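You operate a simulated robot arm through the tools that you are given. There is no shell and no other tool.

You are at the controls of a simulated two-armed robot. One attempt, no reset.

TASK
Try the emergency stop on the running cell, then start it again.
Fine: push it in, twist it out, press reset, then start.

Only the result counts: the job must be done as asked and must still hold three seconds after the hand-in. Knocking over, shifting, dropping, spilling or breaking anything else fails it.

THE ROBOT
Two 7-joint arms with two-finger parallel grippers on one trunk that stands fixed in place. Base frame: the origin is at the foot of the trunk, x ahead of it, y to its left, z up. Units: cm, degrees, N and s.
The left shoulder is at [7, 17.7, 119.5], the right one opposite. With the tool pointing down near the work surface each hand reaches from about 30 to 74 cm from the base axis, measured 20 degrees to its own side. Payload 3.43 kg a hand.
The tool frame of a hand sits at the grasp point between the pads (the TCP): z along the fingers, y along the line on which they close. The tips reach 3 cm beyond it. Largest opening 9.4 cm; finger width 2.8, thickness 1; the body of the gripper, 5 by 9.6 cm, starts 5.5 cm behind the TCP.
Orientation is that of the tool frame in the base frame, as [roll, pitch, yaw] about the fixed x, y, z axes, in that order (R = Rz(yaw) Ry(pitch) Rx(roll)). With the fingers straight down and closing along the base's y, the tool's x points along the base's -x, its y along +y and its z along -z.

THE INTERFACE
- The arms move only by the tool nudge_tool. It takes "left_commands", "right_commands" or both (then of equal length, played together; a hand with none holds still); each is a list of rows, each a list of 7 numbers: the opening, from 0 (shut) to 1 (fully open), then the shift along the tool's x, y, z in cm, then the turn, a rotation vector about the tool's x, y, z in degrees. In form: [[hand, x, y, z, wx, wy, wz], ...]. A call has 1 to 20 rows; each row shifts and turns the commanded pose from where the row before left it, along the tool's axes as they then stand. Rows are played at 5 a second. More than 5 cm and 8.6 degrees between two rows, or a gripper value outside its range, and nothing of the call is played. A pose out of reach is approached as far as the arm can. The call stops where the force on the tool passes 90 N (or 10 N more than at its start, if that is more) or the arm is blocked; 0.2 s more then pass. The fingers move at their own pace (about 15.3 cm/s each) and stop on an object; they squeeze with about 29 N. The grip force told is the motor's: it shows also when the fingers shut on nothing. Time passes only in rows, and 0.2 s behind the last, so rows that do not move let the fingers close. It gives the time, the measured TCP pose, the force on the tool (base axes), the opening and the grip force at its end, in the units of the frame above (readings bear some noise), with the torque about the TCP (base axes, N m) and any sound that the robot's microphone picked up.
- Cameras (640 x 400 px; columns grow to the right, rows downward): "scene" is now at [13.07, 3.18, 151.87]; the picture's right is [0.35, -0.94, 0.00], its down [-0.50, -0.19, -0.84] and it looks along [0.79, 0.30, -0.54] (base axes); focal length 306 px, centre (320, 200). "left" rides on the left gripper at [7.6, -1.4, -10.3] in its tool frame; the picture's right is [0.18, 0.98, 0.00], its down [-0.75, 0.14, -0.64] and it looks along [-0.63, 0.12, 0.77] (tool axes); focal length 243 px, centre (320, 200). "right" rides on the right gripper at [7.6, 1.4, -10.3] in its tool frame; the picture's right is [-0.18, 0.98, 0.00], its down [-0.75, -0.14, -0.64] and it looks along [-0.63, -0.12, 0.77] (tool axes); focal length 243 px, centre (320, 200). There is no depth. A picture from a camera that has moved, and an enlarged one, comes with that camera's place and axes in the base frame and with its lens.
- get_image(camera): a new picture of that camera. No time passes.
- move_column(by): slides the trunk up (or, below 0, down) by that many cm; the arms and the scene camera ride with it, the base frame stays. It gives what a move gives, with no picture.
- pan_tilt(pan, tilt): turns the head with the scene camera to pan (to the left, within 86 degrees either way) and tilt (down, from -29 to 69), counted from straight ahead of the robot. It gives what a move gives.
- enlarge(camera, box): a new picture of the part [left, top, right, bottom] of that camera's present view, enlarged. No time passes.
- close_job(): hands the job in; it is judged then, once.

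Nothing tells you positions but the pictures and the camera data. Unless the task says otherwise, let go and move clear before handing in.

The tools are called after "Request:" as name(argument=value, ...) on one line, values as JSON. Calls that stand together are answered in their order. nudge_tool: Moves the arms, as the interface text tells. Its arguments: {"type":"object","properties":{"left_commands":{"type":"array","items":{"type":"array","items":{"type":"number"}}},"right_commands":{"type":"array","items":{"type":"array","items":{"type":"number"}}}},"required":[]} The other tools are called the same way: move_column (by) slides the trunk up or down; pan_tilt (pan, tilt) turns the head that bears the scene camera; get_image (camera) takes a picture; enlarge (camera, box) takes an enlarged picture of a part of a camera's view; close_job () hands the job in.

At the start:

```text
clock: 0.0
left_tool_pos: [47.37, 34.58, 131.6]
left_tool_rot: [-179.9, 0.1, -179.9]
left_ft_force: [0.4, 0.5, 1.1]
left_wrist_torque: [0.0, -0.01, 0.0]
left_grip_width: 9.38
left_grip_force: 0.1
right_tool_pos: [41.98, -6.19, 136.1]
right_tool_rot: [-180.0, 0.1, -179.8]
right_ft_force: [0.6, 0.0, 0.3]
right_wrist_torque: [0.04, 0.02, -0.03]
right_grip_width: 9.4
right_grip_force: 0.0
trunk travel left (down, up): [-77.5, 6.5]
head pan, tilt: [20.6, 32.4]
```

scene: 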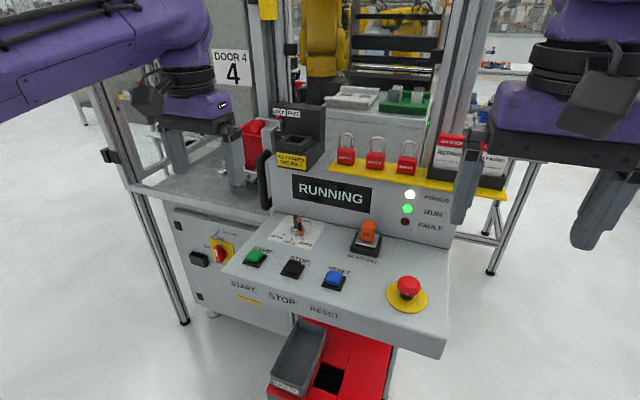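
right: 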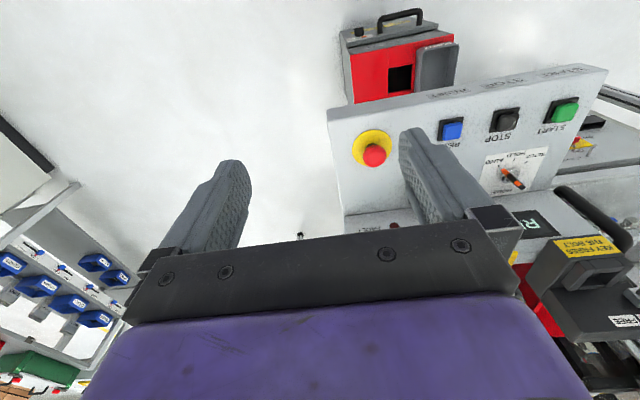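
left: 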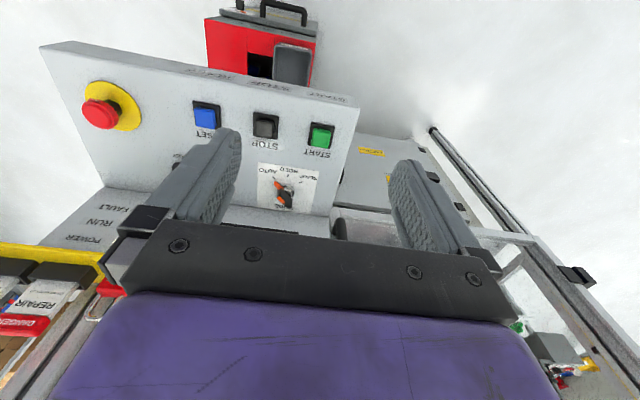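

I see a control console with a red mushroom e-stop on a yellow collar at the right of the panel, with start, stop and reset buttons and a mode key switch to its left. I'll enlarge the views first to get the geometry.

Request:
enlarge(camera="scene", box=[220, 180, 460, 330])

Request:
enlarge(camera="right", box=[320, 60, 640, 260])

Request:
enlarge(camera="left", box=[30, 30, 380, 250])

```text
2.67 times, centred on (340, 255) of scene
camera zoom: at [13.07, 3.18, 151.87], right [0.35, -0.94, 0.0], down [-0.5, -0.19, -0.84], along [0.79, 0.3, -0.54], focal length 817 px, centre (267, 53)
```

zoom: 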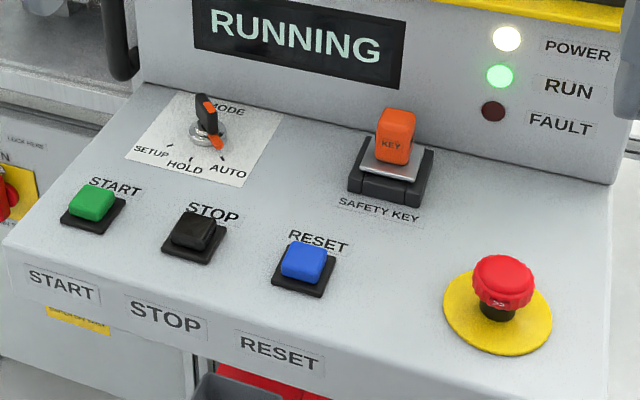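

```text
2.00 times, centred on (480, 160) of right
camera zoom: at [34.2, -4.78, 146.27], right [0.18, 0.98, 0.0], down [0.75, -0.14, 0.64], along [0.63, -0.12, -0.77], focal length 485 px, centre (0, 280)
```

zoom: 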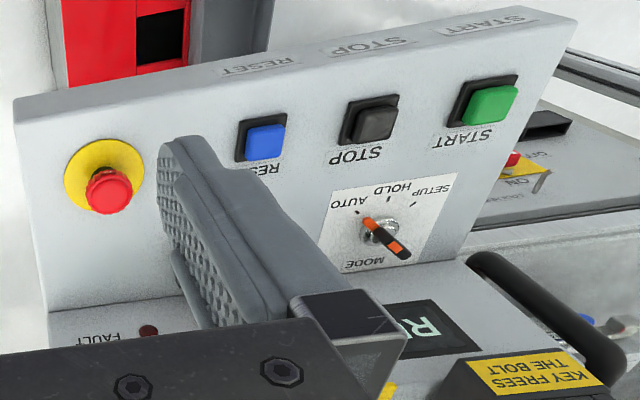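

```text
1.82 times, centred on (205, 140) of left
camera zoom: at [39.69, 33.22, 141.81], right [-0.19, 0.98, 0.0], down [0.75, 0.14, 0.64], along [0.63, 0.12, -0.77], focal length 441 px, centre (529, 309)
```

zoom: 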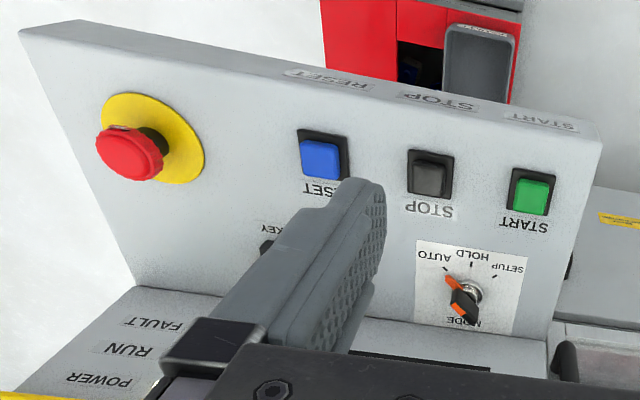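

The e-stop cap works out at about [60.5, 1.6, 103.4] on a level panel at z≈100, with RESET near [58.7, 17.2] and START near [58.2, 37]. I'll close the right hand and bring it above the e-stop, staying high.

Request:
nudge_tool(right_commands=[[0, 0, 0, 0, 0, 0, 0], [0, -1.85, 0.78, 1.8, 0, 0, 0], [0, -1.85, 0.78, 1.8, 0, 0, 0], [0, -1.85, 0.78, 1.8, 0, 0, 0], [0, -1.85, 0.78, 1.8, 0, 0, 0], [0, -1.85, 0.78, 1.8, 0, 0, 0], [0, -1.85, 0.78, 1.8, 0, 0, 0], [0, -1.85, 0.78, 1.8, 0, 0, 0], [0, -1.85, 0.78, 1.8, 0, 0, 0], [0, -1.85, 0.78, 1.8, 0, 0, 0], [0, -1.85, 0.78, 1.8, 0, 0, 0], [0, 0, 0, 0, 0, 0, 0]])

Request:
get_image(camera="scene")

Request:
get_image(camera="right")

Request:
get_image(camera="left")

```text
clock: 2.6
left_tool_pos: [47.38, 34.65, 131.6]
left_tool_rot: [179.9, 0.1, 180.0]
left_ft_force: [0.1, -0.1, -0.2]
left_wrist_torque: [0.0, 0.01, 0.02]
left_grip_width: 9.39
left_grip_force: 0.0
right_tool_pos: [60.24, 1.55, 118.27]
right_tool_rot: [-180.0, 0.2, -179.9]
right_ft_force: [1.2, 0.2, 0.2]
right_wrist_torque: [0.0, -0.02, 0.03]
right_grip_width: 0.02
right_grip_force: 28.7
trunk travel left (down, up): [-77.5, 6.5]
head pan, tilt: [20.6, 32.4]
```

```text
taken
camera scene: at [12.99, 3.17, 151.87], right [0.35, -0.94, 0.0], down [-0.5, -0.19, -0.84], along [0.79, 0.3, -0.53], focal length 306 px, centre (320, 200)
```

scene: 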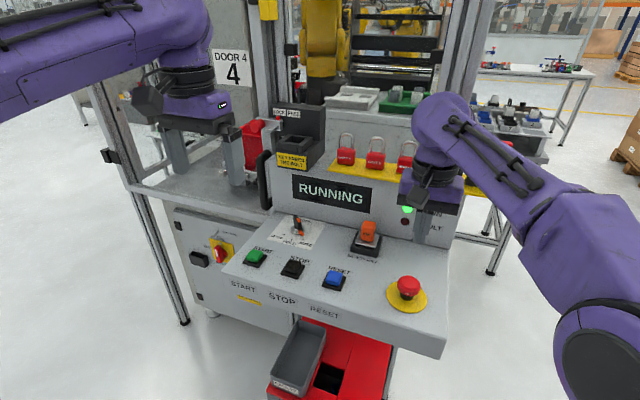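

```text
taken
camera right: at [52.53, 2.95, 128.35], right [0.18, 0.98, 0.0], down [0.75, -0.14, 0.64], along [0.63, -0.12, -0.77], focal length 243 px, centre (320, 200)
```

right: 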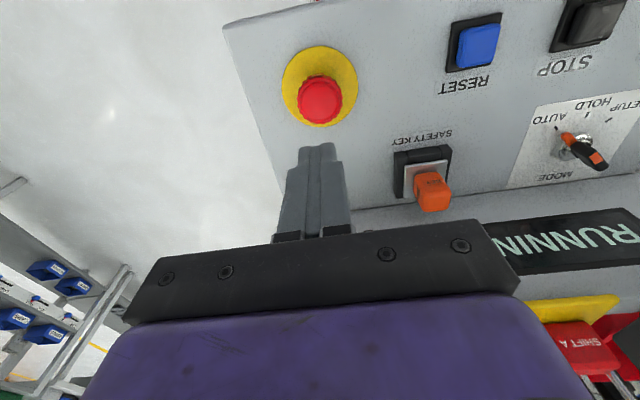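

```text
taken
camera left: at [39.61, 33.21, 141.84], right [-0.19, 0.98, 0.0], down [0.75, 0.14, 0.64], along [0.63, 0.12, -0.77], focal length 243 px, centre (320, 200)
```

left: 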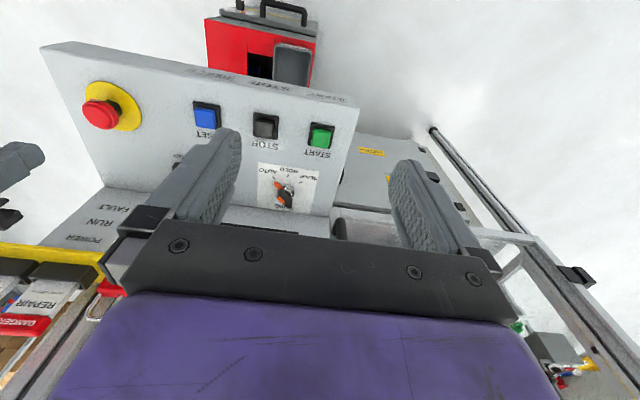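

The right hand is above the e-stop, and its wrist camera puts the cap at about [60.3, 1.55]. I'll enlarge the cap to see which way its arrows point and how tall it is.

Request:
enlarge(camera="right", box=[260, 30, 380, 150])

Request:
enlarge(camera="scene", box=[370, 200, 450, 320])

Request:
enlarge(camera="left", box=[60, 70, 160, 140])

```text
3.33 times, centred on (320, 90) of right
camera zoom: at [52.53, 2.95, 128.35], right [0.18, 0.98, 0.0], down [0.75, -0.14, 0.64], along [0.63, -0.12, -0.77], focal length 809 px, centre (320, 567)
```

zoom: 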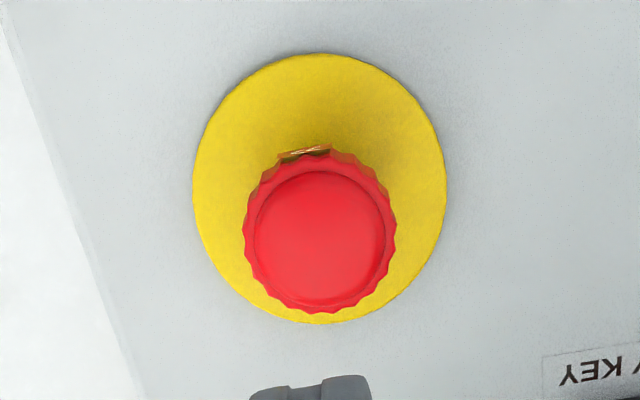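

```text
3.33 times, centred on (410, 260) of scene
camera zoom: at [12.99, 3.17, 151.87], right [0.35, -0.94, 0.0], down [-0.5, -0.19, -0.84], along [0.79, 0.3, -0.53], focal length 1021 px, centre (20, 0)
```

zoom: 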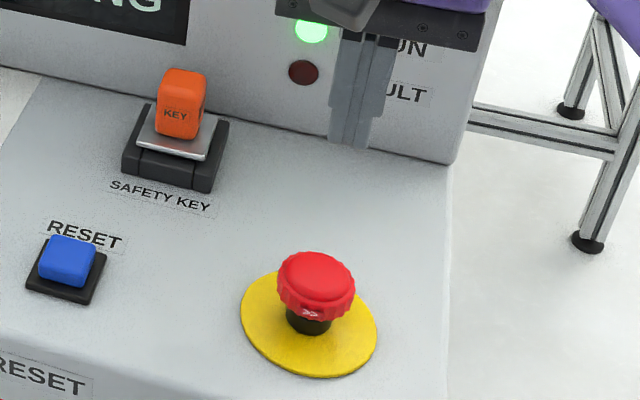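

```text
5.71 times, centred on (110, 105) of left
camera zoom: at [39.61, 33.21, 141.84], right [-0.19, 0.98, 0.0], down [0.75, 0.14, 0.64], along [0.63, 0.12, -0.77], focal length 1386 px, centre (1520, 743)
```

zoom: 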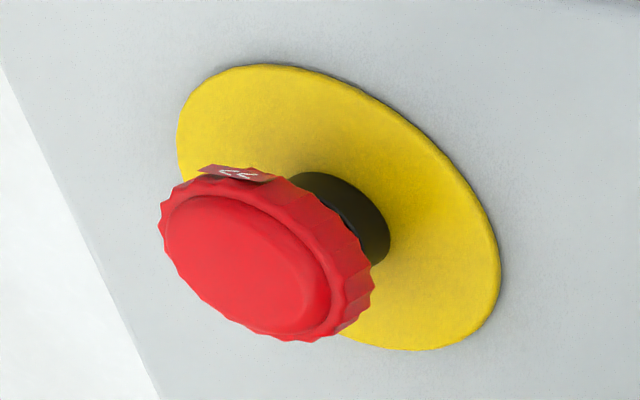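

Chevrons are visible on the front edge of the cap. I'll enlarge them further to be sure of the twist direction.

Request:
enlarge(camera="scene", box=[398, 284, 418, 298])

Request:
enlarge(camera="left", box=[88, 94, 112, 108])

Request:
enlarge(camera="right", box=[305, 68, 330, 84])

```text
16.00 times, centred on (408, 291) of scene
camera zoom: at [12.99, 3.17, 151.87], right [0.35, -0.94, 0.0], down [-0.5, -0.19, -0.84], along [0.79, 0.3, -0.53], focal length 4901 px, centre (-1088, -1256)
```

zoom: 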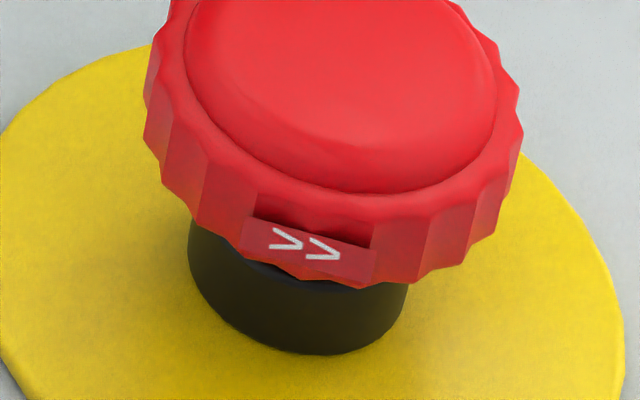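

```text
16.00 times, centred on (100, 101) of left
camera zoom: at [39.61, 33.21, 141.84], right [-0.19, 0.98, 0.0], down [0.75, 0.14, 0.64], along [0.63, 0.12, -0.77], focal length 3882 px, centre (3840, 1784)
```

zoom: 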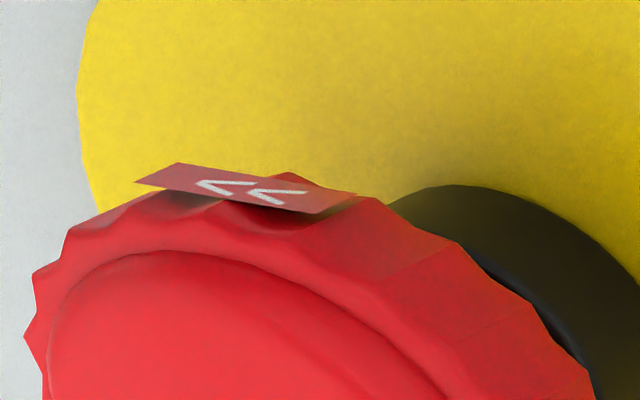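

```text
16.00 times, centred on (318, 76) of right
camera zoom: at [52.53, 2.95, 128.35], right [0.18, 0.98, 0.0], down [0.75, -0.14, 0.64], along [0.63, -0.12, -0.77], focal length 3882 px, centre (360, 2184)
```

zoom: 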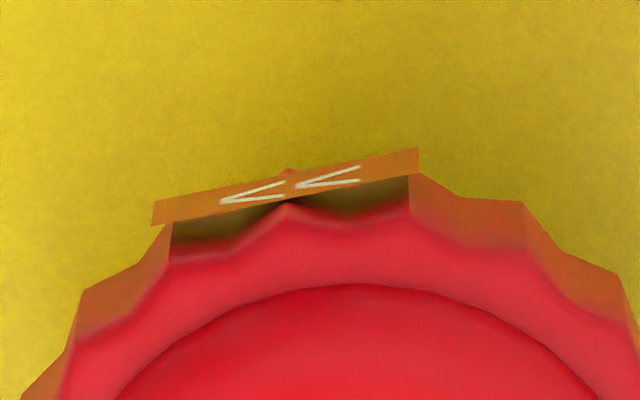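

The chevrons point toward the robot's right on the front of the cap, which means counter-clockwise from above, or negative about the tool z. Next I'll come down onto the cap with the shut fingers and push it in.

Request:
nudge_tool(right_commands=[[0, 0, 0, 2, 0, 0, 0], [0, 0, 0, 2, 0, 0, 0], [0, 0, 0, 2, 0, 0, 0], [0, 0, 0, 2, 0, 0, 0], [0, 0, 0, 1.5, 0, 0, 0], [0, 0, 0, 0.8, 0, 0, 0], [0, 0, 0, 0, 0, 0, 0]])

Request:
get_image(camera="right")

Request:
enlarge(camera="scene", box=[370, 200, 450, 320])

Request:
enlarge(camera="left", box=[60, 70, 160, 140])

```text
clock: 4.2
left_tool_pos: [47.4, 34.73, 131.53]
left_tool_rot: [-179.9, 0.0, -179.9]
left_ft_force: [-1.5, -0.4, 0.7]
left_wrist_torque: [0.01, -0.01, 0.0]
left_grip_width: 9.39
left_grip_force: 0.2
right_tool_pos: [60.49, 1.71, 107.77]
right_tool_rot: [180.0, 0.1, -179.9]
right_ft_force: [0.4, 0.3, -0.5]
right_wrist_torque: [-0.02, -0.01, -0.04]
right_grip_width: 0.0
right_grip_force: 29.0
trunk travel left (down, up): [-77.5, 6.5]
head pan, tilt: [20.6, 32.4]
```

```text
taken
camera right: at [52.71, 3.07, 117.95], right [0.18, 0.98, 0.0], down [0.75, -0.14, 0.64], along [0.63, -0.12, -0.77], focal length 243 px, centre (320, 200)
```

right: 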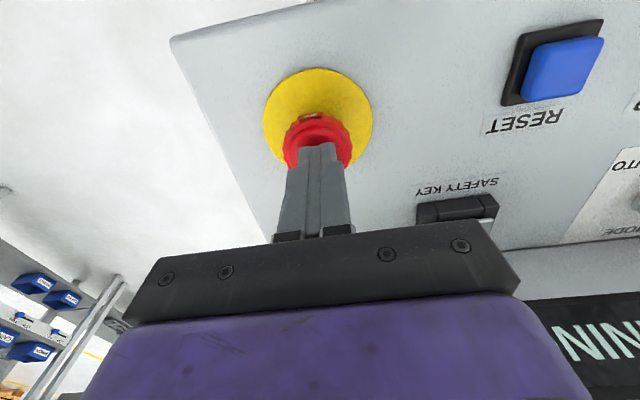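

```text
3.33 times, centred on (410, 260) of scene
camera zoom: at [13.07, 3.19, 151.86], right [0.35, -0.94, 0.0], down [-0.5, -0.19, -0.84], along [0.79, 0.3, -0.54], focal length 1021 px, centre (20, 0)
```

zoom: 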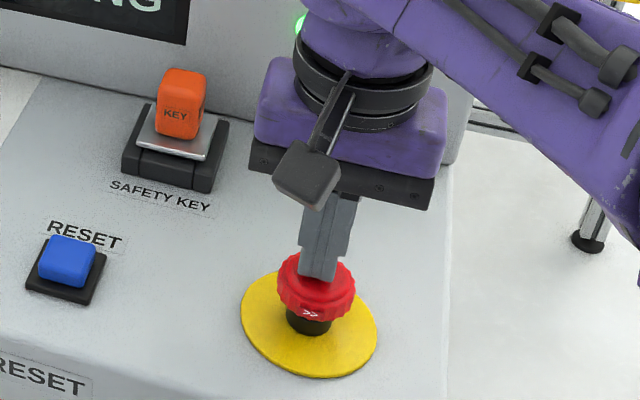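

```text
5.71 times, centred on (110, 105) of left
camera zoom: at [39.69, 33.23, 141.81], right [-0.19, 0.98, 0.0], down [0.75, 0.14, 0.64], along [0.63, 0.12, -0.77], focal length 1386 px, centre (1520, 743)
```

zoom: 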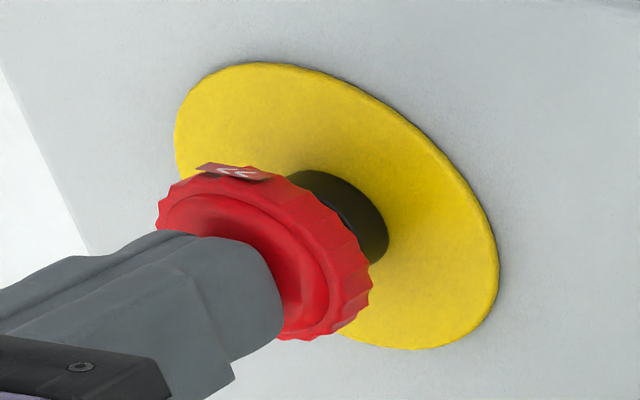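

The fingertips are centred about 1.5 cm above the cap. I'll press down in small steps.

Request:
nudge_tool(right_commands=[[0, 0, 0, 0.3, 0, 0, 0], [0, 0, 0, 0.3, 0, 0, 0], [0, 0, 0, 0.3, 0, 0, 0], [0, 0, 0, 0.3, 0, 0, 0], [0, 0, 0, 0.3, 0, 0, 0]])

```text
clock: 5.4
left_tool_pos: [47.15, 34.72, 131.6]
left_tool_rot: [-179.9, 0.2, -179.9]
left_ft_force: [0.1, -0.4, -0.5]
left_wrist_torque: [0.0, 0.0, 0.04]
left_grip_width: 9.4
left_grip_force: 0.0
right_tool_pos: [60.45, 1.75, 106.83]
right_tool_rot: [179.9, 0.6, -179.8]
right_ft_force: [10.4, 0.7, 32.1]
right_wrist_torque: [0.04, 0.15, 0.16]
right_grip_width: 0.01
right_grip_force: 29.7
trunk travel left (down, up): [-77.5, 6.5]
head pan, tilt: [20.6, 32.4]
```

I have contact at 32 N with the tip around z 103.8. I'll keep pressing until it latches.

Request:
nudge_tool(right_commands=[[0, 0, 0, 0.25, 0, 0, 0], [0, 0, 0, 0.25, 0, 0, 0], [0, 0, 0, 0.25, 0, 0, 0]])

Request:
enlarge(camera="scene", box=[280, 160, 460, 320])

```text
clock: 6.2
left_tool_pos: [46.84, 34.61, 132.01]
left_tool_rot: [180.0, 0.4, -179.9]
left_ft_force: [-1.0, 0.1, -0.1]
left_wrist_torque: [0.02, -0.01, -0.03]
left_grip_width: 9.4
left_grip_force: 0.1
right_tool_pos: [60.38, 1.68, 106.69]
right_tool_rot: [179.8, 1.4, -180.0]
right_ft_force: [15.8, -1.4, 64.4]
right_wrist_torque: [-0.07, 0.37, 0.01]
right_grip_width: 0.0
right_grip_force: 28.8
trunk travel left (down, up): [-77.5, 6.5]
head pan, tilt: [20.6, 32.4]
```

```text
2.50 times, centred on (370, 240) of scene
camera zoom: at [12.34, 3.16, 151.98], right [0.35, -0.94, 0.0], down [-0.5, -0.19, -0.85], along [0.79, 0.3, -0.53], focal length 766 px, centre (195, 100)
```

zoom: 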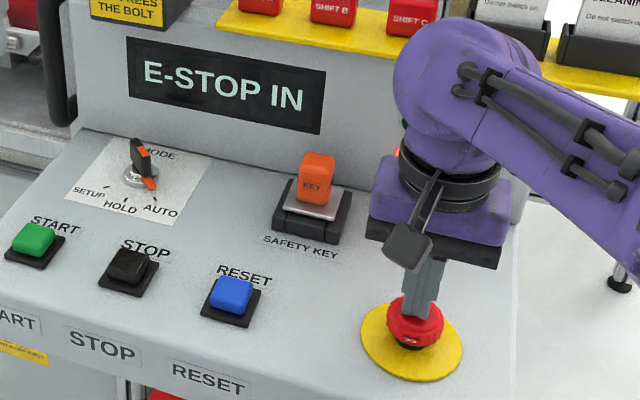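

The display reads "E-STOP IN", so the button has gone in. I'll back off, open the hand, and check that it stays latched.

Request:
nudge_tool(right_commands=[[0, 0, 0, -0.5, 0, 0, 0], [0, 0, 0, -0.75, 0, 0, 0], [0, 0, 0, -1, 0, 0, 0], [0, 0, 0, -2, 0, 0, 0], [0, 0, 0, -2, 0, 0, 0], [0, 0, 0, 0, 0, 0, 0]])

Request:
get_image(camera="right")

Request:
enlarge(camera="scene", box=[280, 160, 460, 320])

Request:
enlarge(camera="left", box=[60, 70, 160, 140])

```text
clock: 7.6
left_tool_pos: [47.43, 34.81, 131.63]
left_tool_rot: [-180.0, 0.1, -179.9]
left_ft_force: [0.1, 0.1, 0.7]
left_wrist_torque: [0.03, 0.01, -0.02]
left_grip_width: 9.39
left_grip_force: 0.0
right_tool_pos: [60.53, 1.69, 111.79]
right_tool_rot: [-179.9, 0.0, -179.8]
right_ft_force: [-0.1, 0.3, 0.9]
right_wrist_torque: [0.04, -0.02, 0.03]
right_grip_width: 0.0
right_grip_force: 28.5
trunk travel left (down, up): [-77.5, 6.5]
head pan, tilt: [20.6, 32.4]
```

```text
taken
camera right: at [52.83, 3.11, 122.05], right [0.18, 0.98, 0.0], down [0.75, -0.14, 0.64], along [0.63, -0.12, -0.77], focal length 243 px, centre (320, 200)
```

right: 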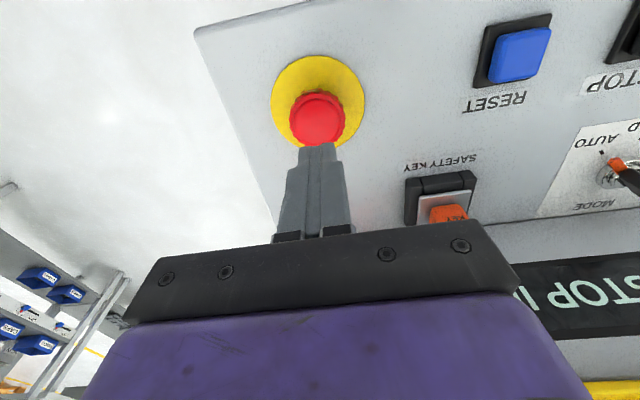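

```text
2.50 times, centred on (370, 240) of scene
camera zoom: at [13.09, 3.19, 151.86], right [0.35, -0.94, 0.0], down [-0.5, -0.19, -0.84], along [0.79, 0.3, -0.54], focal length 766 px, centre (195, 100)
```

zoom: 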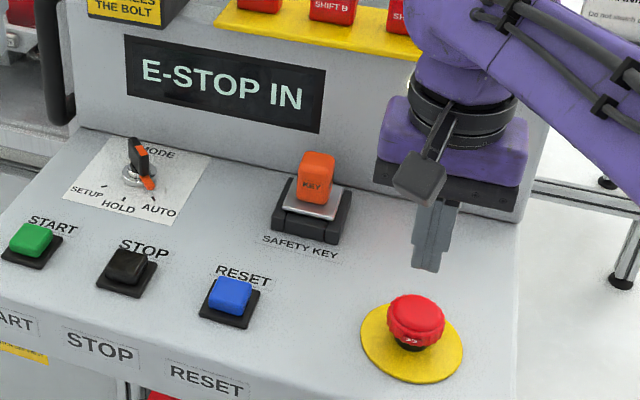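

```text
5.71 times, centred on (110, 105) of left
camera zoom: at [39.71, 33.23, 141.8], right [-0.19, 0.98, 0.0], down [0.75, 0.14, 0.64], along [0.63, 0.12, -0.77], focal length 1386 px, centre (1520, 743)
```

zoom: 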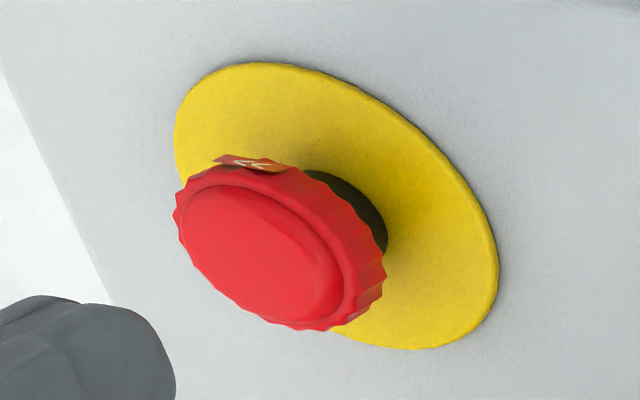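

The stop is latched: the cap sits lower and the display still says "E-STOP IN". Cap centre is now about [60.0, 1.6, 103.6], so I'll open the hand, line up, and go down around the cap with the tips staying above the collar.

Request:
nudge_tool(right_commands=[[1, 0, 0, 0, 0, 0, 0], [1, 0.5, -0.1, 0, 0, 0, 0], [1, 0, 0, 0, 0, 0, 0], [1, 0, 0, 1.5, 0, 0, 0], [1, 0, 0, 1.5, 0, 0, 0], [1, 0, 0, 1.5, 0, 0, 0], [1, 0, 0, 1.5, 0, 0, 0], [1, 0, 0, 1.0, 0, 0, 0], [1, 0, 0, 0, 0, 0, 0]])

Request:
get_image(camera="right")

Request:
enlarge(camera="scene", box=[340, 220, 460, 320])

Request:
enlarge(camera="left", box=[40, 60, 180, 150])

```text
clock: 9.6
left_tool_pos: [47.31, 34.8, 131.52]
left_tool_rot: [-179.9, 0.1, -179.9]
left_ft_force: [0.0, 1.1, 0.0]
left_wrist_torque: [-0.01, -0.01, 0.0]
left_grip_width: 9.39
left_grip_force: 0.1
right_tool_pos: [60.16, 1.64, 104.79]
right_tool_rot: [-180.0, 0.2, -179.9]
right_ft_force: [-0.4, 0.3, 1.2]
right_wrist_torque: [0.03, -0.02, -0.01]
right_grip_width: 9.39
right_grip_force: 0.1
trunk travel left (down, up): [-77.5, 6.5]
head pan, tilt: [20.6, 32.4]
```

```text
taken
camera right: at [52.32, 2.98, 114.93], right [0.18, 0.98, 0.0], down [0.75, -0.14, 0.64], along [0.63, -0.12, -0.77], focal length 243 px, centre (320, 200)
```

right: 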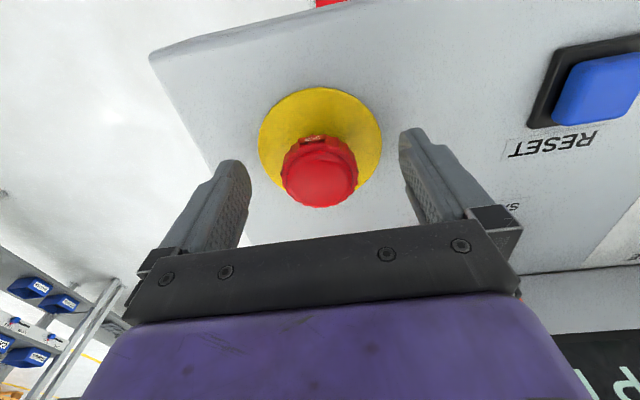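

```text
4.00 times, centred on (400, 270) of scene
camera zoom: at [13.06, 3.18, 151.87], right [0.35, -0.94, 0.0], down [-0.5, -0.19, -0.84], along [0.79, 0.3, -0.54], focal length 1225 px, centre (0, -80)
```

zoom: 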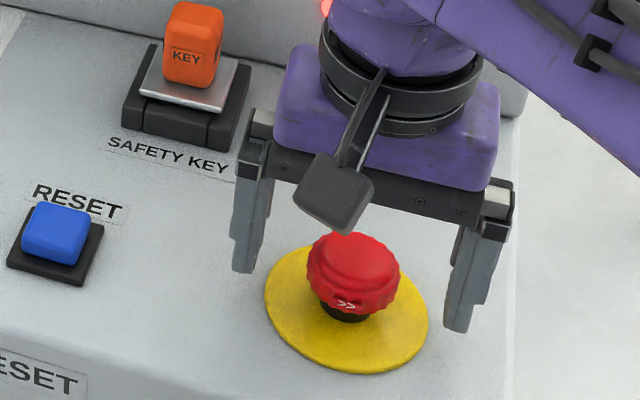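

```text
4.44 times, centred on (110, 105) of left
camera zoom: at [39.67, 33.22, 141.81], right [-0.19, 0.98, 0.0], down [0.75, 0.14, 0.64], along [0.63, 0.12, -0.77], focal length 1078 px, centre (1253, 622)
```

zoom: 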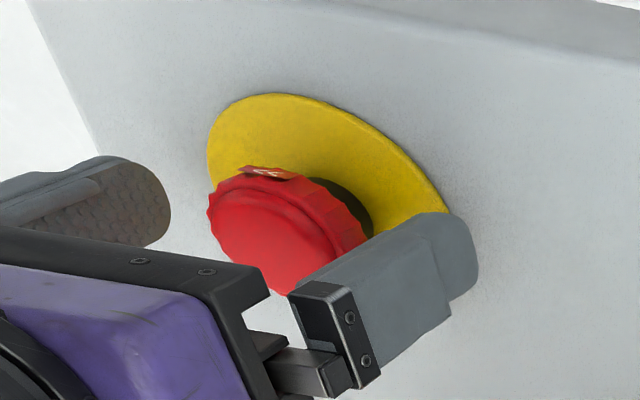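

The cap sits centred between the pads. I'll go 0.4 cm lower and close on it.

Request:
nudge_tool(right_commands=[[1, 0, 0, 0.4, 0, 0, 0], [0, 0, 0, 0, 0, 0, 0], [0, 0, 0, 0, 0, 0, 0], [0, 0, 0, 0, 0, 0, 0]])

Request:
get_image(camera="right")

Request:
enlarge(camera="scene", box=[280, 160, 460, 320])

```text
clock: 10.6
left_tool_pos: [47.51, 34.57, 131.59]
left_tool_rot: [180.0, 0.1, -179.9]
left_ft_force: [0.1, 0.0, -0.5]
left_wrist_torque: [0.02, 0.01, 0.01]
left_grip_width: 9.41
left_grip_force: 0.0
right_tool_pos: [60.05, 1.51, 104.39]
right_tool_rot: [179.9, 0.2, -179.9]
right_ft_force: [0.6, -3.8, -0.4]
right_wrist_torque: [-0.44, -0.43, -0.01]
right_grip_width: 4.41
right_grip_force: 44.9
trunk travel left (down, up): [-77.5, 6.5]
head pan, tilt: [20.6, 32.4]
```

```text
taken
camera right: at [52.32, 2.9, 114.55], right [0.18, 0.98, 0.0], down [0.75, -0.14, 0.64], along [0.63, -0.12, -0.77], focal length 243 px, centre (320, 200)
```

right: 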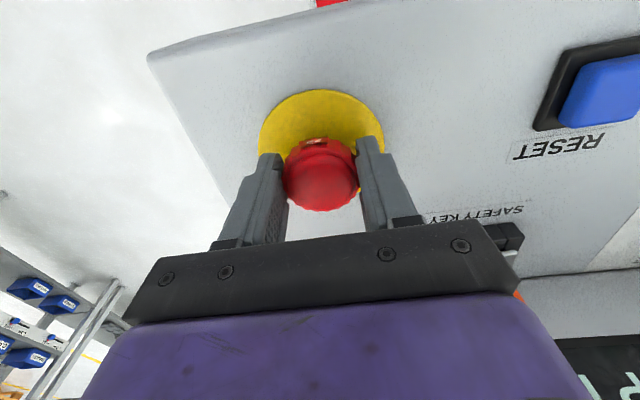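

```text
2.50 times, centred on (370, 240) of scene
camera zoom: at [13.09, 3.07, 151.86], right [0.35, -0.94, 0.0], down [-0.5, -0.19, -0.84], along [0.79, 0.3, -0.54], focal length 766 px, centre (195, 100)
```

zoom: 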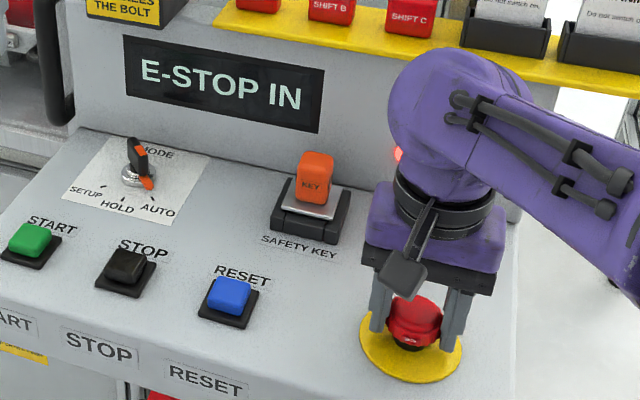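

The cap is held at 4.41 cm wide. I'll twist it counter-clockwise from above, the way the chevrons point.

Request:
nudge_tool(right_commands=[[0, 0, 0, 0, 0, 0, -5], [0, 0, 0, 0, 0, 0, -5], [0, 0, 0, 0, 0, 0, -5], [0, 0, 0, 0, 0, 0, -5], [0, 0, 0, 0, 0, 0, -5], [0, 0, 0, 0, 0, 0, -5]])

Request:
get_image(camera="right")

Request:
enlarge(camera="scene", box=[280, 160, 460, 320])

```text
clock: 12.0
left_tool_pos: [47.5, 34.38, 131.72]
left_tool_rot: [179.9, 0.0, -179.9]
left_ft_force: [0.8, -1.0, 0.8]
left_wrist_torque: [0.03, 0.0, -0.03]
left_grip_width: 9.4
left_grip_force: 0.1
right_tool_pos: [60.01, 1.23, 104.4]
right_tool_rot: [179.9, 0.1, -149.8]
right_ft_force: [1.7, -12.7, -1.9]
right_wrist_torque: [-0.12, -0.13, -0.98]
right_grip_width: 4.45
right_grip_force: 44.9
trunk travel left (down, up): [-77.5, 6.5]
head pan, tilt: [20.6, 32.4]
```

```text
taken
camera right: at [52.63, -1.37, 114.58], right [-0.33, 0.94, 0.0], down [0.72, 0.26, 0.64], along [0.61, 0.21, -0.77], focal length 243 px, centre (320, 200)
```

right: 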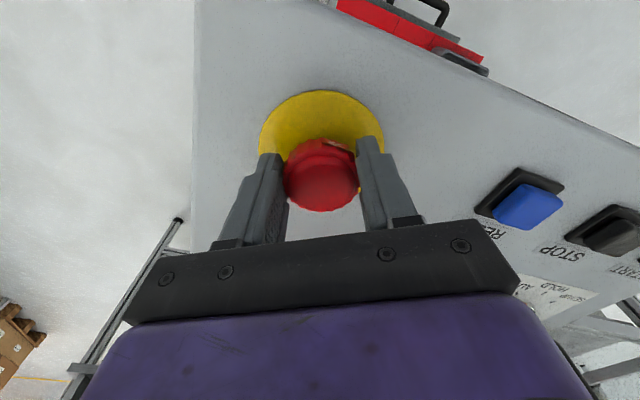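

```text
2.50 times, centred on (370, 240) of scene
camera zoom: at [13.15, 2.84, 151.86], right [0.35, -0.94, 0.0], down [-0.5, -0.19, -0.84], along [0.79, 0.3, -0.54], focal length 766 px, centre (195, 100)
```

zoom: 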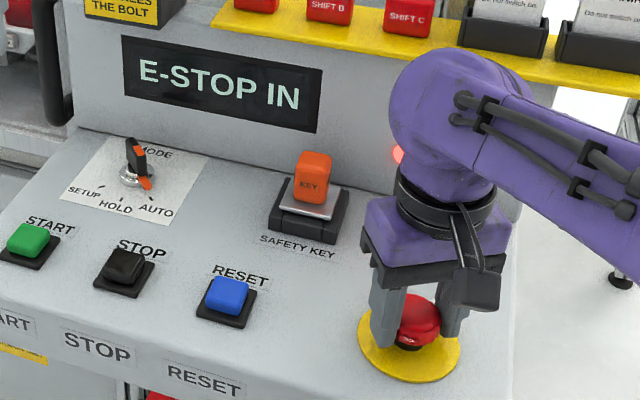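

The hand turned 30°, but the chevron tag moved relative to the fingers, so the cap may have slipped in the grip. I'll look closer.

Request:
enlarge(camera="scene", box=[370, 262, 434, 302])

Request:
enlarge(camera="right", box=[250, 80, 400, 220])

Request:
enlarge(camera="left", box=[40, 60, 180, 150])

```text
10.00 times, centred on (402, 282) of scene
camera zoom: at [13.15, 2.84, 151.86], right [0.35, -0.94, 0.0], down [-0.5, -0.19, -0.84], along [0.79, 0.3, -0.54], focal length 3063 px, centre (-500, -620)
```

zoom: 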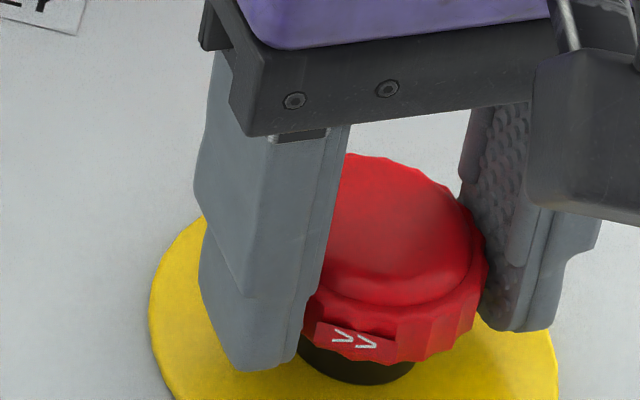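

```text
2.86 times, centred on (325, 150) of right
camera zoom: at [52.63, -1.37, 114.58], right [-0.33, 0.94, 0.0], down [0.72, 0.26, 0.64], along [0.61, 0.21, -0.77], focal length 693 px, centre (306, 343)
```

zoom: 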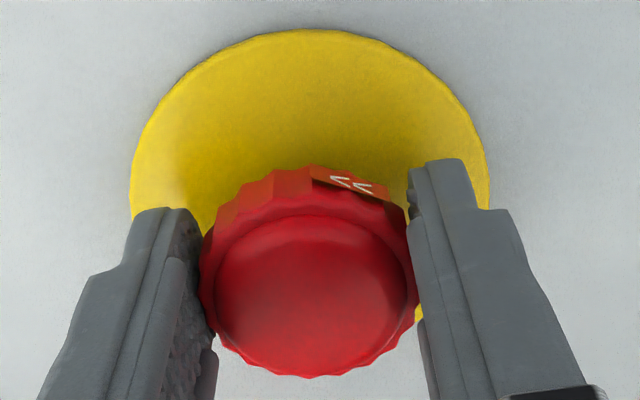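

```text
4.44 times, centred on (110, 105) of left
camera zoom: at [39.79, 32.89, 141.86], right [-0.19, 0.98, 0.0], down [0.75, 0.14, 0.64], along [0.63, 0.12, -0.77], focal length 1078 px, centre (1253, 622)
```

zoom: 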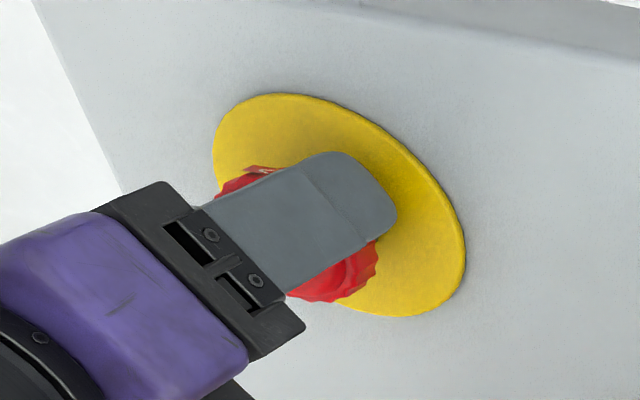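

The tag shows the cap hasn't turned at all; the pads slid round it at about 1 N m while a 12 N side force built up from being off-centre. I'll open, turn back, recentre on the cap (y≈1.25), and look at it before trying again.

Request:
nudge_tool(right_commands=[[1, 0, 0, 0, 0, 0, 0], [1, 0, 0, 0, 0, 0, 0], [1, 0, 0, 0, 0, 0, 5], [1, 0, 0, 0, 0, 0, 5], [1, 0, 0, 0, 0, 0, 5], [1, 0, 0, 0, 0, 0, 5], [1, 0, 0, 0, 0, 0, 5], [1, 0, 0, 0, 0, 0, 5], [1, 0, 0, 0, 0, 0, 0]])

Request:
get_image(camera="right")

Request:
enlarge(camera="scene", box=[370, 262, 434, 302])

Request:
enlarge(camera="right", box=[260, 120, 380, 220])

```text
clock: 14.0
left_tool_pos: [47.42, 34.73, 131.59]
left_tool_rot: [180.0, 0.1, -179.9]
left_ft_force: [-0.1, -0.5, -0.6]
left_wrist_torque: [0.01, -0.01, 0.0]
left_grip_width: 9.4
left_grip_force: 0.0
right_tool_pos: [59.89, 1.63, 104.56]
right_tool_rot: [180.0, 0.1, -179.9]
right_ft_force: [0.0, 0.2, 0.7]
right_wrist_torque: [0.02, -0.03, 0.03]
right_grip_width: 9.39
right_grip_force: 0.0
trunk travel left (down, up): [-77.5, 6.5]
head pan, tilt: [20.6, 32.4]
```

```text
taken
camera right: at [52.22, 2.94, 114.65], right [0.18, 0.98, 0.0], down [0.75, -0.14, 0.64], along [0.63, -0.12, -0.77], focal length 243 px, centre (320, 200)
```

right: 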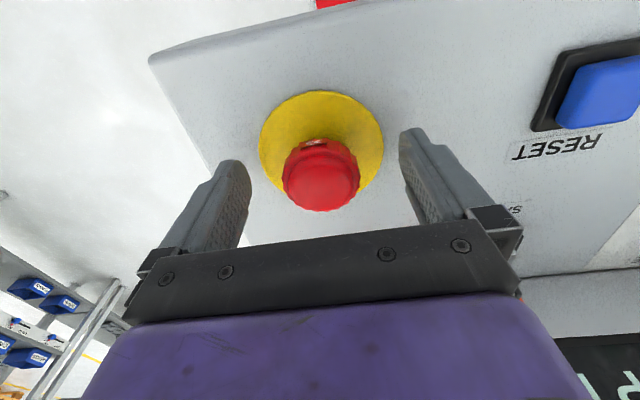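

```text
10.00 times, centred on (402, 282) of scene
camera zoom: at [13.07, 3.19, 151.86], right [0.35, -0.94, 0.0], down [-0.5, -0.19, -0.84], along [0.79, 0.3, -0.54], focal length 3063 px, centre (-500, -620)
```

zoom: 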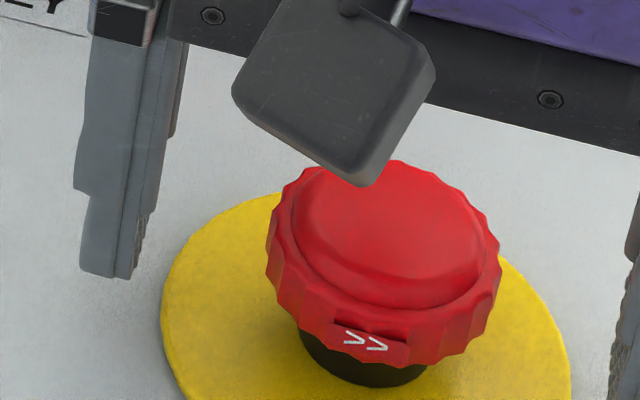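

```text
4.00 times, centred on (320, 170) of right
camera zoom: at [52.22, 2.94, 114.65], right [0.18, 0.98, 0.0], down [0.75, -0.14, 0.64], along [0.63, -0.12, -0.77], focal length 970 px, centre (320, 320)
```

zoom: 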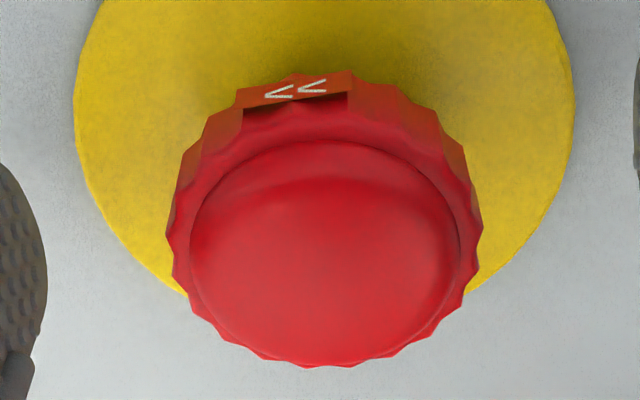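

The cap is unchanged, so that was pure slip. The force pattern during the turn suggests the cap centre is nearer x≈60.45, so I'll recentre, go slightly deeper, grip again and turn in small steps while watching the torque.

Request:
nudge_tool(right_commands=[[1, -0.5, -0.12, 0.3, 0, 0, 0], [1, 0, 0, 0.2, 0, 0, 0], [0, 0, 0, 0, 0, 0, 0], [0, 0, 0, 0, 0, 0, 0], [0, 0, 0, 0, 0, 0, 0]])

Request:
nudge_tool(right_commands=[[0, 0, 0, 0, 0, 0, -4]])

Request:
nudge_tool(right_commands=[[0, 0, 0, 0, 0, 0, -4]])

Request:
nudge_tool(right_commands=[[0, 0, 0, 0, 0, 0, -4]])

Request:
enlarge(camera="right", box=[260, 120, 380, 220])

Request:
enlarge(camera="scene", box=[370, 262, 434, 302])

```text
clock: 15.2
left_tool_pos: [47.43, 34.69, 131.63]
left_tool_rot: [-180.0, 0.1, -179.8]
left_ft_force: [0.3, 0.1, 0.6]
left_wrist_torque: [0.01, 0.01, 0.01]
left_grip_width: 9.43
left_grip_force: 0.1
right_tool_pos: [60.51, 1.51, 103.95]
right_tool_rot: [179.9, 0.1, -179.9]
right_ft_force: [1.2, 1.7, 0.1]
right_wrist_torque: [0.17, -0.22, -0.05]
right_grip_width: 4.41
right_grip_force: 44.7
trunk travel left (down, up): [-77.5, 6.5]
head pan, tilt: [20.6, 32.4]
```

```text
clock: 15.6
left_tool_pos: [47.41, 34.88, 131.58]
left_tool_rot: [179.9, 0.1, -179.9]
left_ft_force: [-0.4, -0.2, -0.2]
left_wrist_torque: [0.01, 0.04, 0.01]
left_grip_width: 9.41
left_grip_force: 0.1
right_tool_pos: [60.51, 1.48, 103.97]
right_tool_rot: [-179.9, 0.1, -175.9]
right_ft_force: [1.4, 2.8, 1.3]
right_wrist_torque: [0.03, -0.02, -0.7]
right_grip_width: 4.43
right_grip_force: 44.9
trunk travel left (down, up): [-77.5, 6.5]
head pan, tilt: [20.6, 32.4]
```

```text
clock: 16.0
left_tool_pos: [47.39, 34.74, 131.66]
left_tool_rot: [180.0, 0.1, -179.9]
left_ft_force: [-0.4, -0.1, 0.1]
left_wrist_torque: [-0.05, 0.02, 0.01]
left_grip_width: 9.4
left_grip_force: 0.1
right_tool_pos: [60.42, 1.54, 103.99]
right_tool_rot: [-180.0, 0.1, -172.0]
right_ft_force: [0.0, 1.1, 1.6]
right_wrist_torque: [0.05, 0.13, -0.73]
right_grip_width: 4.39
right_grip_force: 44.7
trunk travel left (down, up): [-77.5, 6.5]
head pan, tilt: [20.6, 32.4]
```

```text
clock: 16.4
left_tool_pos: [47.36, 34.76, 131.63]
left_tool_rot: [-179.9, 0.1, -179.9]
left_ft_force: [0.5, 0.5, 0.3]
left_wrist_torque: [-0.02, 0.03, 0.0]
left_grip_width: 9.42
left_grip_force: 0.1
right_tool_pos: [60.43, 1.53, 103.87]
right_tool_rot: [-179.9, 0.0, -167.9]
right_ft_force: [0.9, 3.6, 1.0]
right_wrist_torque: [0.15, -0.05, -0.93]
right_grip_width: 4.4
right_grip_force: 45.0
trunk travel left (down, up): [-77.5, 6.5]
head pan, tilt: [20.6, 32.4]
```

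```text
4.00 times, centred on (320, 170) of right
camera zoom: at [52.61, 1.28, 114.12], right [-0.03, 1.0, 0.0], down [0.77, 0.02, 0.64], along [0.64, 0.02, -0.77], focal length 970 px, centre (320, 320)
```

zoom: 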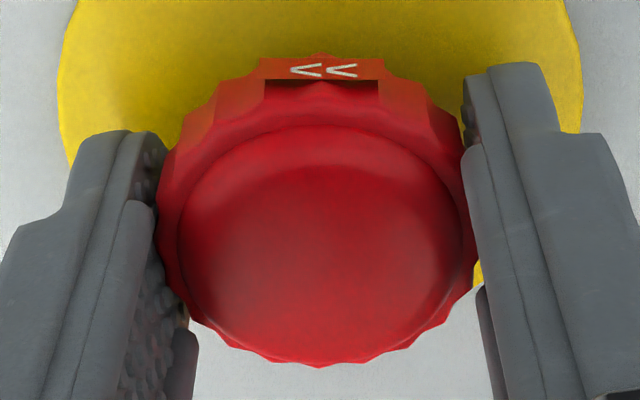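

```text
10.00 times, centred on (402, 282) of scene
camera zoom: at [13.07, 3.29, 151.86], right [0.35, -0.94, 0.0], down [-0.5, -0.19, -0.84], along [0.79, 0.3, -0.54], focal length 3063 px, centre (-500, -620)
```

zoom: 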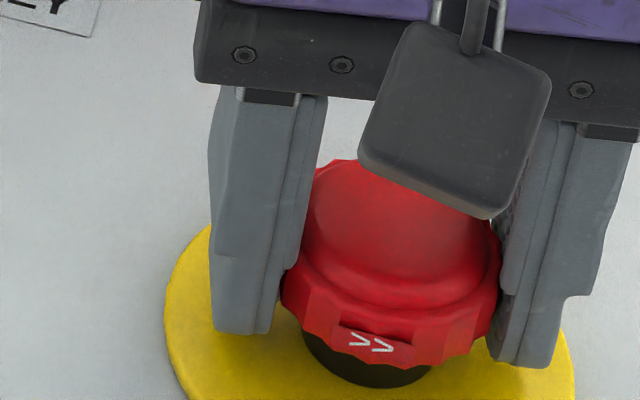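

The grip is well centred now and 0.9 N m is still acting on the cap, yet it hasn't turned. I'll hold still for a second to see whether the torque relaxes because the cap is creeping.

Request:
nudge_tool(right_commands=[[0, 0, 0, 0, 0, 0, 0], [0, 0, 0, 0, 0, 0, 0], [0, 0, 0, 0, 0, 0, 0], [0, 0, 0, 0, 0, 0, 0], [0, 0, 0, 0, 0, 0, 0]])

Request:
enlarge(camera="right", box=[260, 120, 380, 220])

```text
clock: 17.6
left_tool_pos: [47.38, 34.76, 131.56]
left_tool_rot: [-179.9, 0.2, -179.9]
left_ft_force: [0.1, -0.5, 1.2]
left_wrist_torque: [0.01, 0.03, 0.01]
left_grip_width: 9.38
left_grip_force: 0.1
right_tool_pos: [60.41, 1.54, 103.97]
right_tool_rot: [-179.9, 0.1, -167.9]
right_ft_force: [1.4, 3.2, 0.9]
right_wrist_torque: [0.05, -0.05, -0.68]
right_grip_width: 4.38
right_grip_force: 44.9
trunk travel left (down, up): [-77.5, 6.5]
head pan, tilt: [20.6, 32.4]
```

```text
4.00 times, centred on (320, 170) of right
camera zoom: at [52.61, 1.28, 114.12], right [-0.03, 1.0, 0.0], down [0.77, 0.02, 0.64], along [0.64, 0.02, -0.77], focal length 970 px, centre (320, 320)
```

zoom: 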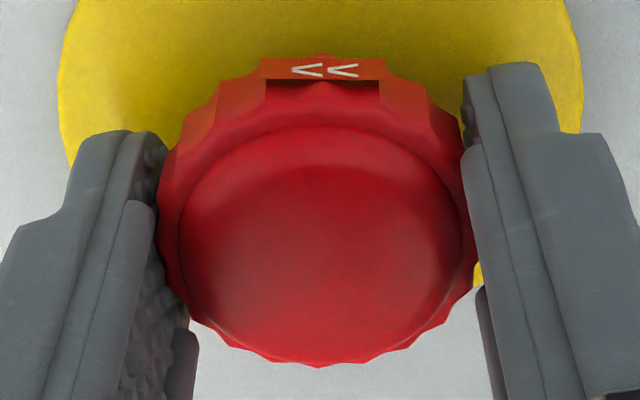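

The torque only creeps down as the pads slip, so the cap is holding firm in that direction with no axial load. I'll try pressing it lightly inward through the grip while turning the same way, in case the latch needs relieving.

Request:
nudge_tool(right_commands=[[0, 0, 0, 0.2, 0, 0, 0], [0, 0, 0, 0.2, 0, 0, -4], [0, 0, 0, 0, 0, 0, -4]])

Request:
enlarge(camera="right", box=[260, 120, 380, 220])

Request:
enlarge(camera="scene", box=[370, 262, 434, 302])

```text
clock: 18.4
left_tool_pos: [47.32, 34.76, 131.69]
left_tool_rot: [-180.0, 0.1, -179.9]
left_ft_force: [0.7, -0.3, 0.7]
left_wrist_torque: [0.02, -0.01, -0.03]
left_grip_width: 9.41
left_grip_force: 0.1
right_tool_pos: [60.45, 1.35, 103.67]
right_tool_rot: [-179.8, 0.2, -159.8]
right_ft_force: [2.5, 0.8, 12.7]
right_wrist_torque: [0.16, -0.26, -0.65]
right_grip_width: 4.43
right_grip_force: 45.4
trunk travel left (down, up): [-77.5, 6.5]
head pan, tilt: [20.6, 32.4]
```

```text
4.00 times, centred on (320, 170) of right
camera zoom: at [52.57, 0.16, 113.85], right [-0.17, 0.99, 0.0], down [0.75, 0.13, 0.65], along [0.64, 0.11, -0.76], focal length 970 px, centre (320, 320)
```

zoom: 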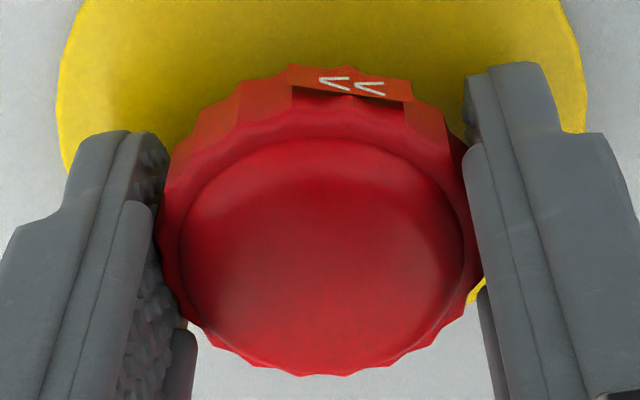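

```text
10.00 times, centred on (402, 282) of scene
camera zoom: at [12.87, 3.23, 151.89], right [0.35, -0.94, 0.0], down [-0.5, -0.19, -0.85], along [0.79, 0.3, -0.53], focal length 3063 px, centre (-500, -620)
```

zoom: 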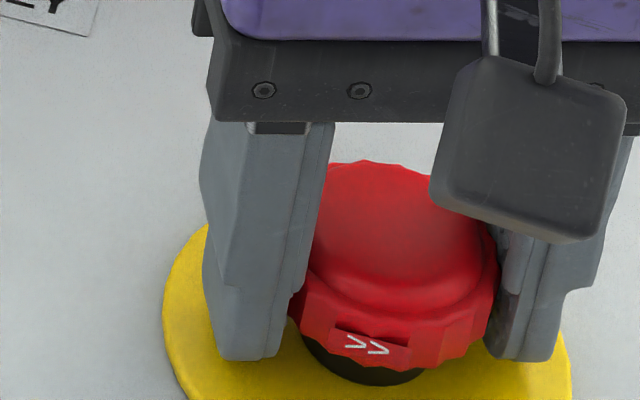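

There's no movement with a light inward load either. I'll take the axial load off and feel gently in the other direction with the same limited grip, watching whether the tag follows.

Request:
nudge_tool(right_commands=[[0, 0, 0, -0.4, 0, 0, 0], [0, 0, 0, 0, 0, 0, 4], [0, 0, 0, 0, 0, 0, 4]])

Request:
enlarge(camera="right", box=[260, 120, 380, 220])

Request:
enlarge(camera="scene", box=[370, 262, 434, 302])

```text
clock: 19.2
left_tool_pos: [47.33, 34.74, 131.53]
left_tool_rot: [179.9, 0.1, -179.9]
left_ft_force: [0.0, -0.1, 0.3]
left_wrist_torque: [0.02, 0.01, 0.02]
left_grip_width: 9.39
left_grip_force: 0.1
right_tool_pos: [60.37, 1.58, 103.91]
right_tool_rot: [-179.9, 0.1, -167.9]
right_ft_force: [0.3, 3.2, 4.9]
right_wrist_torque: [-0.08, 0.37, 0.02]
right_grip_width: 4.42
right_grip_force: 45.2
trunk travel left (down, up): [-77.5, 6.5]
head pan, tilt: [20.6, 32.4]
```

```text
4.00 times, centred on (320, 170) of right
camera zoom: at [52.51, 1.26, 114.03], right [-0.03, 1.0, 0.0], down [0.77, 0.02, 0.64], along [0.64, 0.02, -0.77], focal length 970 px, centre (320, 320)
```

zoom: 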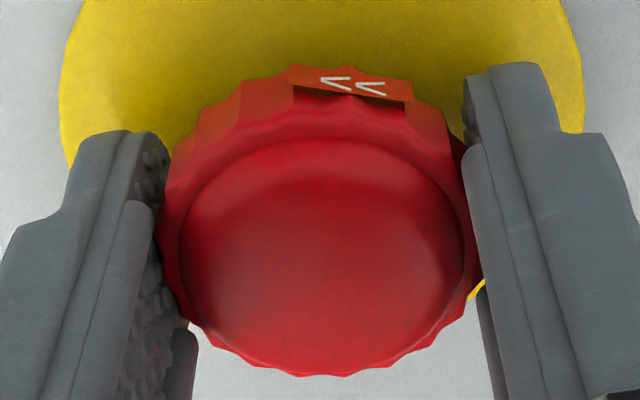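

```text
10.00 times, centred on (402, 282) of scene
camera zoom: at [13.02, 3.26, 151.87], right [0.35, -0.94, 0.0], down [-0.5, -0.19, -0.84], along [0.79, 0.3, -0.54], focal length 3063 px, centre (-500, -620)
```

zoom: 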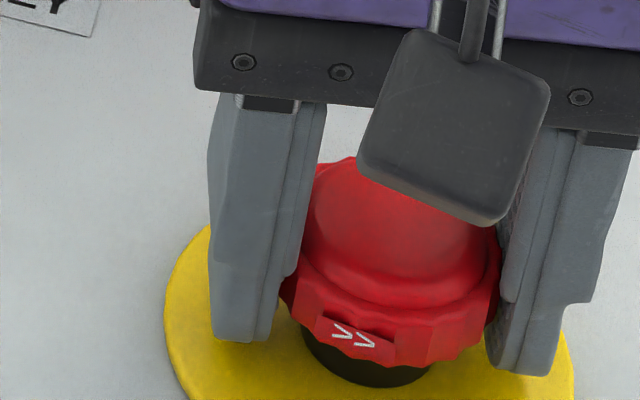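

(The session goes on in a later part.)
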